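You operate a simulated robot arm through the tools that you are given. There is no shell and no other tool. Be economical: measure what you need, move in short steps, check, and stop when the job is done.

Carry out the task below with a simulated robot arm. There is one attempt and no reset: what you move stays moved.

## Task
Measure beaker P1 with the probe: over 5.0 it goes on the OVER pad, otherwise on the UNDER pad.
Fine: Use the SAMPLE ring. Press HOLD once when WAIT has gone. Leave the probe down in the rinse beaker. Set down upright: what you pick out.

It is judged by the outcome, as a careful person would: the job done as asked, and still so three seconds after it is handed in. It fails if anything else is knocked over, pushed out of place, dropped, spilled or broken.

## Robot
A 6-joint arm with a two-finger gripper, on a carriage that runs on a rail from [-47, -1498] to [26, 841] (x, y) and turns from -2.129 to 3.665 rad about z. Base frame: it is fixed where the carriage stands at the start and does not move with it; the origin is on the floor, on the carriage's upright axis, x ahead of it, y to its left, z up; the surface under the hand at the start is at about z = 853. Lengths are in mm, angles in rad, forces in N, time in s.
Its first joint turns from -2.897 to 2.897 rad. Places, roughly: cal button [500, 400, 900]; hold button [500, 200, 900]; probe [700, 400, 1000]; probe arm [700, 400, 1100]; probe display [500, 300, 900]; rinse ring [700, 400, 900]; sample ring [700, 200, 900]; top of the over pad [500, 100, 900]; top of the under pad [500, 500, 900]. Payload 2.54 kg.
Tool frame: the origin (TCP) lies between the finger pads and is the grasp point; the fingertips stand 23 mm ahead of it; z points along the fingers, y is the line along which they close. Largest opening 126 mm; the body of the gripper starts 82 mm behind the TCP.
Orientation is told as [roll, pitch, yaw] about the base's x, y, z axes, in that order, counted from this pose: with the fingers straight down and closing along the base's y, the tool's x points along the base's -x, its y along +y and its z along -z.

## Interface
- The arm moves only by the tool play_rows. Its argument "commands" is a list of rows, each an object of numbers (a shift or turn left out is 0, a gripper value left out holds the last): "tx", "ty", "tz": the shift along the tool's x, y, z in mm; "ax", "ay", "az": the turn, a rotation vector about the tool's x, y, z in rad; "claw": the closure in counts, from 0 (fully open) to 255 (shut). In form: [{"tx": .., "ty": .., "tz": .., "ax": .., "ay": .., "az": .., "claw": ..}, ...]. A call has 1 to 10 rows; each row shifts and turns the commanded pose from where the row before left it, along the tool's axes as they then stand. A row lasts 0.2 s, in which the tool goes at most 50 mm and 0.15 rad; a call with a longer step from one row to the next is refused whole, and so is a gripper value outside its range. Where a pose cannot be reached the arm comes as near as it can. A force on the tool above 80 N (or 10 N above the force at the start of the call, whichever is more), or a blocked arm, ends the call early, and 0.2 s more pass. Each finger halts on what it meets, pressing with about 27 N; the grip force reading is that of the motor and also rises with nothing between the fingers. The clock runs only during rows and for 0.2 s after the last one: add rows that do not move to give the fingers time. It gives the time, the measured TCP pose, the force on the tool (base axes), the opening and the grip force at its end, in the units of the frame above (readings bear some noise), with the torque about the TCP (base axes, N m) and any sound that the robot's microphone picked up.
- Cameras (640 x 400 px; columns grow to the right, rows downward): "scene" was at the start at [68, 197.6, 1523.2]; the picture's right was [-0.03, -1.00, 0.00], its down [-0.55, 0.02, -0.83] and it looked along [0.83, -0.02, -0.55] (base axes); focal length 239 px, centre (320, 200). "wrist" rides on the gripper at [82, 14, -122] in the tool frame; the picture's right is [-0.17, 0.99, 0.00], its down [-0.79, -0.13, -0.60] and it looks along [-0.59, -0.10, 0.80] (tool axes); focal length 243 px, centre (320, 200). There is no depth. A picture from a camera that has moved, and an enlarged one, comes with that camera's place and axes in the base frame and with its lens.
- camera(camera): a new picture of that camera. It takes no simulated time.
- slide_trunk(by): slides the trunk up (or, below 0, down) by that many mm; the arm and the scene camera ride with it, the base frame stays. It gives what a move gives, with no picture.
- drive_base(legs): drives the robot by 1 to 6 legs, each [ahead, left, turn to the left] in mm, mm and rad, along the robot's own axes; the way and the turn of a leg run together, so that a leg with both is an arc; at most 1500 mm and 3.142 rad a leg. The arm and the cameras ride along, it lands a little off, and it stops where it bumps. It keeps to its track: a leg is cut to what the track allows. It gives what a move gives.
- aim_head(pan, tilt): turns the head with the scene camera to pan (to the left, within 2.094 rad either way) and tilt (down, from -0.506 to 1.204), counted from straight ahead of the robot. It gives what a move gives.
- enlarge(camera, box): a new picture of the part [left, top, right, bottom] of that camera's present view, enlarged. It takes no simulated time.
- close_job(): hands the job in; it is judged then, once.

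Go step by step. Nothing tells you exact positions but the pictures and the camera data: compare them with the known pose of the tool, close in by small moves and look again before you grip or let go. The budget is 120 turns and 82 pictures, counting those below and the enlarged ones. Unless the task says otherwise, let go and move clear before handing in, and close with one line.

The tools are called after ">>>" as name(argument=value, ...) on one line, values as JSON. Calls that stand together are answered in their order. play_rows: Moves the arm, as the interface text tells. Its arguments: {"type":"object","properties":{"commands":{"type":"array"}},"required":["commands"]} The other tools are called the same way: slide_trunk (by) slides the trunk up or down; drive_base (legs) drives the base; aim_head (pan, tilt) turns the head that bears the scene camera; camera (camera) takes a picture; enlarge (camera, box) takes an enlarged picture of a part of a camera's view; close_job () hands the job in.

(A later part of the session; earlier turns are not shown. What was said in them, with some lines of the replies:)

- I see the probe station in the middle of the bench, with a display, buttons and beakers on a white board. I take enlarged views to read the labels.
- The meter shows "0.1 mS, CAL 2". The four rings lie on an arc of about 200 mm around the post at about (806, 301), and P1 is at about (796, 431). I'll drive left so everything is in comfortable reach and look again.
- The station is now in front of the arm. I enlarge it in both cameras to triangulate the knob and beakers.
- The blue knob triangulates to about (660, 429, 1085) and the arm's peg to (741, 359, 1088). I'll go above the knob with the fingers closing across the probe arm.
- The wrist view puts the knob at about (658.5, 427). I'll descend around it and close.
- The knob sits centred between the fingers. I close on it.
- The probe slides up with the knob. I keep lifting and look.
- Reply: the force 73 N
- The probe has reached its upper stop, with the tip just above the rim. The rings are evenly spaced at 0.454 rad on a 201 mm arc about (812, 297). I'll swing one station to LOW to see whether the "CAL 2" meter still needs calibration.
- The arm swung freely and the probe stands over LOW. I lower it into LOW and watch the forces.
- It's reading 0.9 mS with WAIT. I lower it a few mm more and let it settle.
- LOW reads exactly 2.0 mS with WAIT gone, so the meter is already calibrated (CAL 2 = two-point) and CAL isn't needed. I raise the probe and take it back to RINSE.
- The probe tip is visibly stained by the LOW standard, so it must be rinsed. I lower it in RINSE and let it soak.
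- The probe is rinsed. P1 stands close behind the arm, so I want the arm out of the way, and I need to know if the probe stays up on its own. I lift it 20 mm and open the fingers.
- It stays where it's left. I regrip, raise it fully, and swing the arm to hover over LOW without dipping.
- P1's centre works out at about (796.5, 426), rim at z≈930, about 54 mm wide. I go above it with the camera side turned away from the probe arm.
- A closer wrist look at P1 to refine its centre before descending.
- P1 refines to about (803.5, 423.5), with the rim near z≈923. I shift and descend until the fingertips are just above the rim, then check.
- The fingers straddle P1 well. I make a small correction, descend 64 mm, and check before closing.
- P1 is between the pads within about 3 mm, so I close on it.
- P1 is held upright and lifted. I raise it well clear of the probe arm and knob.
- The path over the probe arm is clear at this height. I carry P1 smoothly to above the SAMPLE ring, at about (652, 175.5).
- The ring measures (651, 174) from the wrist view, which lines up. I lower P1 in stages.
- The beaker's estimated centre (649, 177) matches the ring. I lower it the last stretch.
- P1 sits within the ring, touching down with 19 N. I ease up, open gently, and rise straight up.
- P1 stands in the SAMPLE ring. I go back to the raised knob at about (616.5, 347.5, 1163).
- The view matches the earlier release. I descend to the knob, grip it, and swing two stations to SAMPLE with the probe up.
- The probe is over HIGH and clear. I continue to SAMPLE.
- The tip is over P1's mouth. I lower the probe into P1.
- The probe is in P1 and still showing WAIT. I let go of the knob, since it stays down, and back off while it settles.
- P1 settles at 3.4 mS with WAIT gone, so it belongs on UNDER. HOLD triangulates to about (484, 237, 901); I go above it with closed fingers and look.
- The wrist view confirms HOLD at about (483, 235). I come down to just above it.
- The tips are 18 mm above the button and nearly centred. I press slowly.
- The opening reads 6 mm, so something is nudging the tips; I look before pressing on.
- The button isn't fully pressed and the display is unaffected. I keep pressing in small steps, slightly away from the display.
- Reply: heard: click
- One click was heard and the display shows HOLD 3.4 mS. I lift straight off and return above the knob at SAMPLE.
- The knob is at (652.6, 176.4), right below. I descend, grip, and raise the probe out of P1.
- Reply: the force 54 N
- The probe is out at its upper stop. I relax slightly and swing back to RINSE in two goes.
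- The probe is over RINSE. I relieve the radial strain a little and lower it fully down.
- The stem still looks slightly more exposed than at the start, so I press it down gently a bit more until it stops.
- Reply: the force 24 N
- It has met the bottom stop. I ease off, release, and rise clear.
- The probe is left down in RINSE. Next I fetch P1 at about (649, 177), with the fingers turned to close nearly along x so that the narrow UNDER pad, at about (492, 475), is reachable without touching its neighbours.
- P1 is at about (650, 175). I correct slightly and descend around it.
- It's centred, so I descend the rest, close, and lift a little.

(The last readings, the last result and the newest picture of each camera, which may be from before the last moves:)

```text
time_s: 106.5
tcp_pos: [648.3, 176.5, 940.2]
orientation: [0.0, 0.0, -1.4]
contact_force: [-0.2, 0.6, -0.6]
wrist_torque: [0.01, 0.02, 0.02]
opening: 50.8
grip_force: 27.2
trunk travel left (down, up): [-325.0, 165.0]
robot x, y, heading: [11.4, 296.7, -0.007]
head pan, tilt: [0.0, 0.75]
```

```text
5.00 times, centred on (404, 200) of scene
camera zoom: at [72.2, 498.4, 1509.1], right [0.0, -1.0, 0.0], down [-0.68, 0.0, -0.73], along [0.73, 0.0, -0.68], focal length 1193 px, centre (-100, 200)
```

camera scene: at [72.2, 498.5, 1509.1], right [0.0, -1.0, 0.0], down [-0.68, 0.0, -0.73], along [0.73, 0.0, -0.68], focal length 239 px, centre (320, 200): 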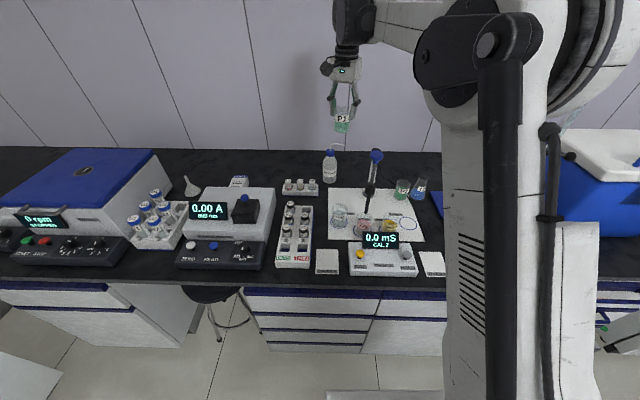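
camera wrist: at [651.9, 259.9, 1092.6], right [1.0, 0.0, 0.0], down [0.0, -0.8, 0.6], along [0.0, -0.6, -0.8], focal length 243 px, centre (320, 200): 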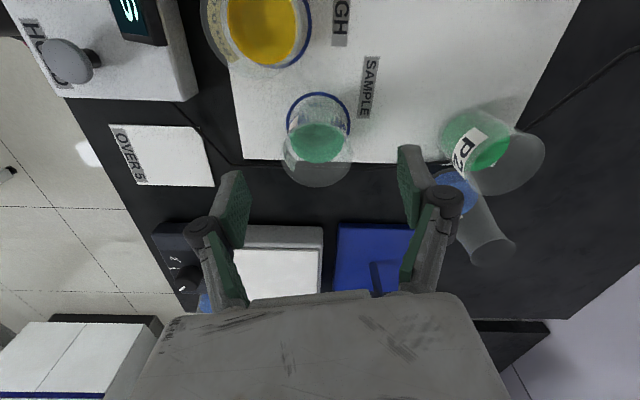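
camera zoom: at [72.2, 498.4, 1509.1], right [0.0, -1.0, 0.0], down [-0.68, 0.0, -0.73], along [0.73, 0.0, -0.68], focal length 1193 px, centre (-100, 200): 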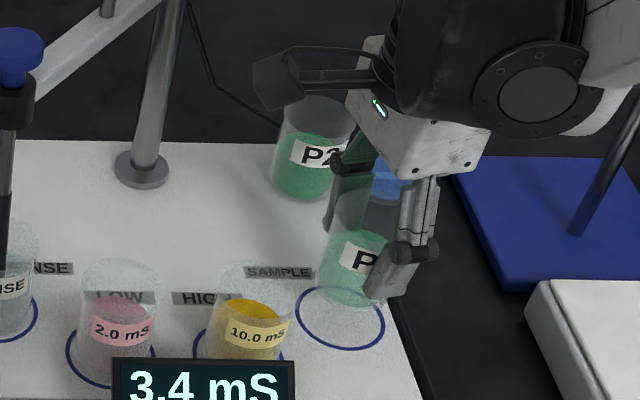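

P1 is lifted upright. I raise it, then carry it across to above the UNDER pad.

>>> play_rows(commands=[{"tz": -8}, {"tz": -15}, {"tz": -20}, {"tz": -20}, {"tz": -20}, {"tz": -20}, {"tz": -20}, {"tz": -15}, {"tz": -10}, {"tz": -4}])

>>> play_rows(commands=[{"tx": 5, "ty": -1.5}, {"tx": 12, "ty": -3.7}, {"tx": 18, "ty": -5.6}, {"tx": 22, "ty": -6.8}, {"tx": 22, "ty": -6.8}, {"tx": 22, "ty": -6.8}, {"tx": 22, "ty": -6.8}, {"tx": 18, "ty": -5.6}, {"tx": 13, "ty": -4}, {"tx": 8, "ty": -2.5}])

>>> play_rows(commands=[{"tx": 10, "ty": -3.1}, {"tx": 18, "ty": -5.6}, {"tx": 22, "ty": -6.8}, {"tx": 22, "ty": -6.8}, {"tx": 22, "ty": -6.8}, {"tx": 22, "ty": -6.8}, {"tx": 20, "ty": -6.1}, {"tx": 13, "ty": -4}, {"tx": 7, "ty": -2.1}, {"tx": 2, "ty": -0.7}])

>>> camera(camera="wrist")

>>> enlarge(camera="scene", box=[260, 190, 420, 290])

```text
time_s: 108.8
tcp_pos: [648.7, 175.0, 1092.3]
orientation: [0.0, -0.001, -1.401]
contact_force: [0.1, -0.2, -0.6]
wrist_torque: [0.02, -0.01, 0.01]
opening: 50.7
grip_force: 26.8
trunk travel left (down, up): [-325.0, 165.0]
robot x, y, heading: [8.5, 297.7, -0.001]
head pan, tilt: [0.0, 0.75]
```

```text
time_s: 111.0
tcp_pos: [572.2, 326.4, 1091.4]
orientation: [0.0, -0.001, -1.401]
contact_force: [-0.7, 0.0, -1.0]
wrist_torque: [0.0, -0.01, 0.0]
opening: 50.7
grip_force: 27.5
trunk travel left (down, up): [-325.0, 165.0]
robot x, y, heading: [9.5, 298.7, -0.002]
head pan, tilt: [0.0, 0.75]
```

```text
time_s: 113.2
tcp_pos: [498.0, 473.1, 1090.8]
orientation: [0.0, 0.001, -1.402]
contact_force: [-0.4, -1.0, -0.3]
wrist_torque: [-0.03, 0.0, -0.03]
opening: 50.6
grip_force: 26.6
trunk travel left (down, up): [-325.0, 165.0]
robot x, y, heading: [9.7, 298.2, -0.003]
head pan, tilt: [0.0, 0.75]
```

```text
13 pictures are left
camera wrist: at [497.1, 557.1, 1213.8], right [1.0, 0.0, 0.0], down [0.0, -0.8, 0.6], along [0.0, -0.6, -0.8], focal length 243 px, centre (320, 200)
```

wrist: 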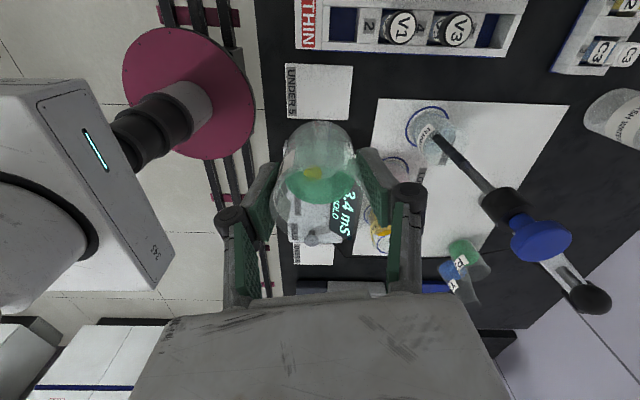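

```text
4.00 times, centred on (340, 240) of scene
camera zoom: at [72.2, 498.5, 1509.1], right [0.0, -1.0, 0.0], down [-0.68, 0.0, -0.73], along [0.73, 0.0, -0.68], focal length 954 px, centre (240, 40)
```

zoom: 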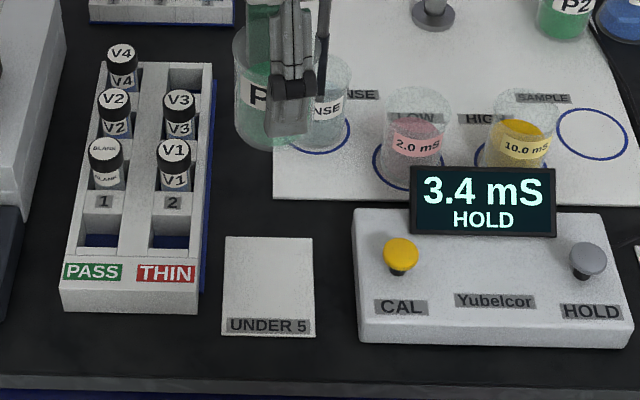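

P1 hangs over the UNDER pad, whose centre is about (493, 475). I adjust slightly and lower.

>>> play_rows(commands=[{"tx": 2, "ty": -3, "tz": 8}, {"tz": 16}, {"tz": 22}, {"tz": 24}, {"tz": 24}, {"tz": 22}, {"tz": 18}, {"tz": 12}, {"tz": 8}, {}])

>>> enlarge(camera="scene", box=[280, 210, 408, 290])

>>> camera(camera="wrist")

```text
time_s: 115.3
tcp_pos: [493.2, 475.3, 937.1]
orientation: [0.0, -0.001, -1.402]
contact_force: [-0.9, 0.4, -0.8]
wrist_torque: [-0.03, 0.01, 0.02]
opening: 50.7
grip_force: 26.9
trunk travel left (down, up): [-325.0, 165.0]
robot x, y, heading: [9.6, 296.7, -0.003]
head pan, tilt: [0.0, 0.75]
```

```text
5.00 times, centred on (344, 250) of scene
camera zoom: at [72.3, 498.5, 1509.1], right [0.0, -1.0, 0.0], down [-0.68, 0.0, -0.73], along [0.73, 0.0, -0.68], focal length 1193 px, centre (200, -50)
```

zoom: 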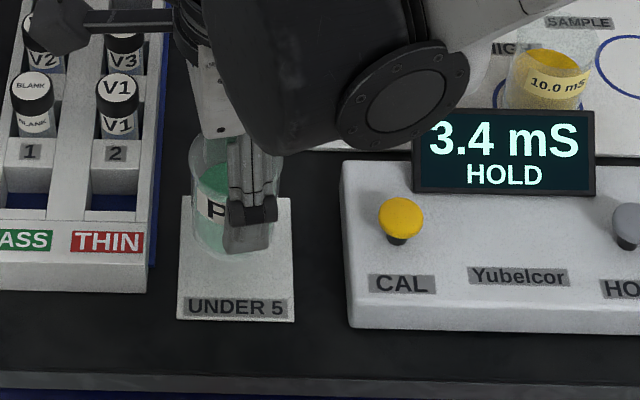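

```text
10 pictures are left
camera wrist: at [493.7, 558.9, 1059.4], right [1.0, 0.0, 0.0], down [0.0, -0.8, 0.6], along [0.0, -0.6, -0.8], focal length 243 px, centre (320, 200)
```

wrist: 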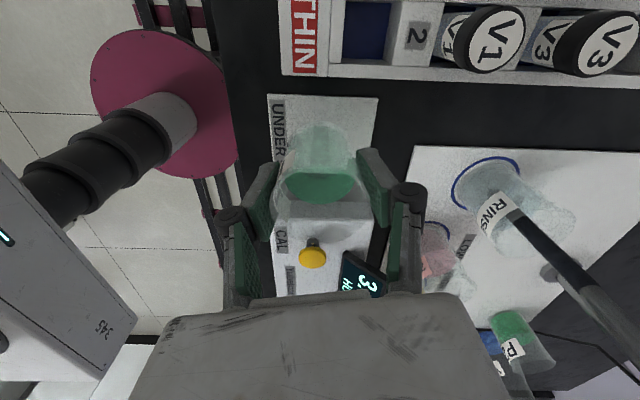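

P1 is over the pad and clear of the rack and meter. I lower the last ~33 mm slowly.

>>> play_rows(commands=[{"tz": 8}, {"tz": 8}, {"tz": 6}, {"tz": 4}, {"tz": 2}, {"tz": 2}, {}])

>>> play_rows(commands=[{"tz": 1}, {"tz": 1}, {}])

```text
time_s: 117.0
tcp_pos: [493.2, 475.9, 907.6]
orientation: [0.001, -0.001, -1.402]
contact_force: [0.4, -0.2, -1.2]
wrist_torque: [0.0, -0.03, -0.02]
opening: 50.6
grip_force: 26.8
trunk travel left (down, up): [-325.0, 165.0]
robot x, y, heading: [4.9, 299.3, -0.005]
head pan, tilt: [0.0, 0.75]
```

```text
time_s: 117.8
tcp_pos: [493.6, 475.7, 905.6]
orientation: [0.0, -0.001, -1.402]
contact_force: [-0.8, -0.3, -1.5]
wrist_torque: [0.0, -0.01, 0.02]
opening: 50.7
grip_force: 26.9
trunk travel left (down, up): [-325.0, 165.0]
robot x, y, heading: [9.1, 297.6, -0.003]
head pan, tilt: [0.0, 0.75]
```

No contact yet, so I keep lowering in 1 mm steps.

>>> play_rows(commands=[{"tz": 1}, {"tz": 1}, {}])

>>> play_rows(commands=[{"tz": 1}, {"tz": 1}, {}])

```text
time_s: 118.5
tcp_pos: [493.4, 477.2, 904.9]
orientation: [0.0, -0.001, -1.4]
contact_force: [1.5, -1.4, 9.4]
wrist_torque: [-0.01, 0.01, 0.08]
opening: 50.2
grip_force: 27.0
trunk travel left (down, up): [-325.0, 165.0]
robot x, y, heading: [10.7, 299.7, -0.003]
head pan, tilt: [0.0, 0.75]
```

```text
time_s: 119.3
tcp_pos: [493.1, 476.0, 902.6]
orientation: [-0.002, -0.001, -1.4]
contact_force: [1.2, 1.0, 18.3]
wrist_torque: [0.09, -0.07, 0.07]
opening: 49.6
grip_force: 27.8
trunk travel left (down, up): [-325.0, 165.0]
robot x, y, heading: [4.9, 298.7, -0.006]
head pan, tilt: [0.0, 0.75]
```

It's down on the pad. I ease off, open, and rise straight up.

>>> play_rows(commands=[{"tz": -2}, {"claw": 145}, {"claw": 120}, {"claw": 95}, {"claw": 75}, {}])

>>> play_rows(commands=[{"tz": -10}, {"tz": -25}, {"tz": -40}, {"tz": -45}, {"tz": -45}, {"tz": -45}, {"tz": -45}, {"tz": -45}, {}])

>>> camera(camera="scene")

>>> enlarge(camera="scene", box=[290, 150, 450, 250])

>>> enlarge(camera="scene", box=[290, 200, 450, 300])

```text
time_s: 120.8
tcp_pos: [493.4, 475.0, 903.9]
orientation: [0.0, -0.001, -1.401]
contact_force: [0.4, 0.1, -0.4]
wrist_torque: [0.0, 0.03, 0.0]
opening: 89.1
grip_force: 0.0
trunk travel left (down, up): [-325.0, 165.0]
robot x, y, heading: [11.2, 302.7, 0.0]
head pan, tilt: [0.0, 0.75]
```

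```text
time_s: 122.8
tcp_pos: [492.0, 475.8, 1203.7]
orientation: [-0.001, 0.001, -1.401]
contact_force: [0.3, 0.0, 1.0]
wrist_torque: [0.04, -0.04, -0.02]
opening: 89.0
grip_force: 0.1
trunk travel left (down, up): [-325.0, 165.0]
robot x, y, heading: [9.2, 298.2, -0.004]
head pan, tilt: [0.0, 0.75]
```

```text
9 pictures are left
camera scene: at [71.8, 498.4, 1509.1], right [0.0, -1.0, 0.0], down [-0.68, 0.0, -0.73], along [0.73, 0.0, -0.68], focal length 239 px, centre (320, 200)
```

scene: 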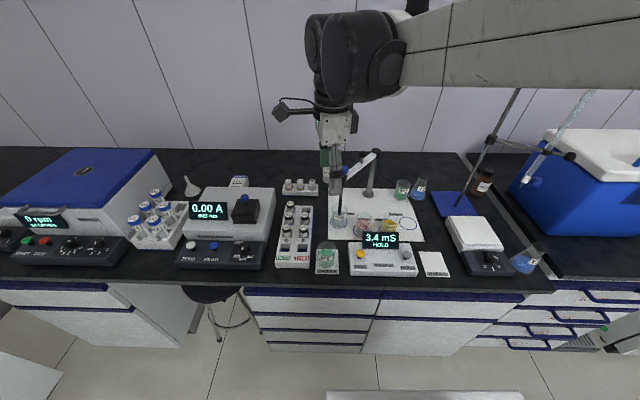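

```text
4.00 times, centred on (370, 200) of scene
camera zoom: at [71.8, 498.4, 1509.1], right [0.0, -1.0, 0.0], down [-0.68, 0.0, -0.73], along [0.73, 0.0, -0.68], focal length 954 px, centre (120, 200)
```

zoom: 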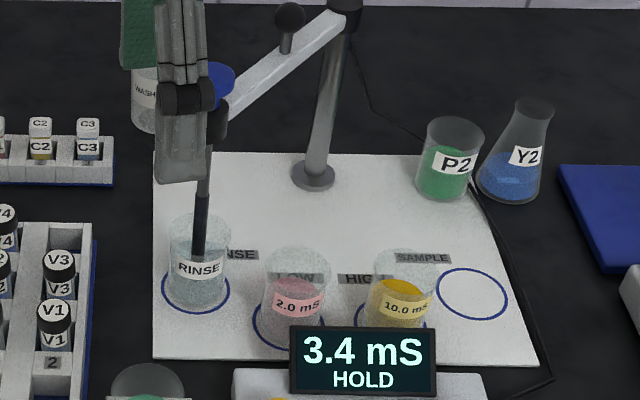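

```text
4.00 times, centred on (370, 250) of scene
camera zoom: at [71.8, 498.4, 1509.1], right [0.0, -1.0, 0.0], down [-0.68, 0.0, -0.73], along [0.73, 0.0, -0.68], focal length 954 px, centre (120, 0)
```

zoom: 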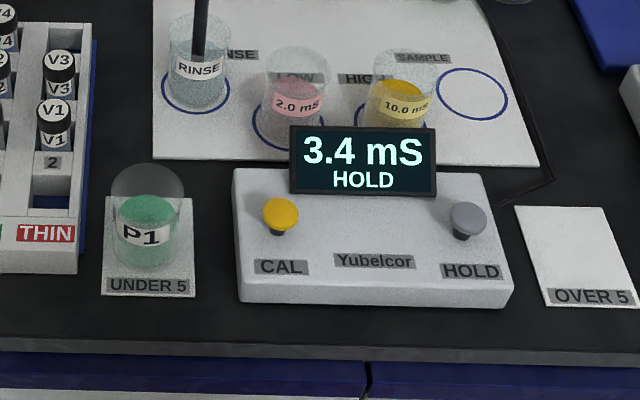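

P1 stands upright on the UNDER 5 pad, the display holds 3.4 mS, and the probe is down in the rinse beaker. Nothing else has moved and the gripper is clear, so I hand in.

>>> close_job()

```text
The job is handed in.
```

P1 measured 3.4 mS in the SAMPLE ring; I pressed HOLD once after WAIT cleared, set P1 upright on the UNDER pad, and left the probe down in the rinse beaker.
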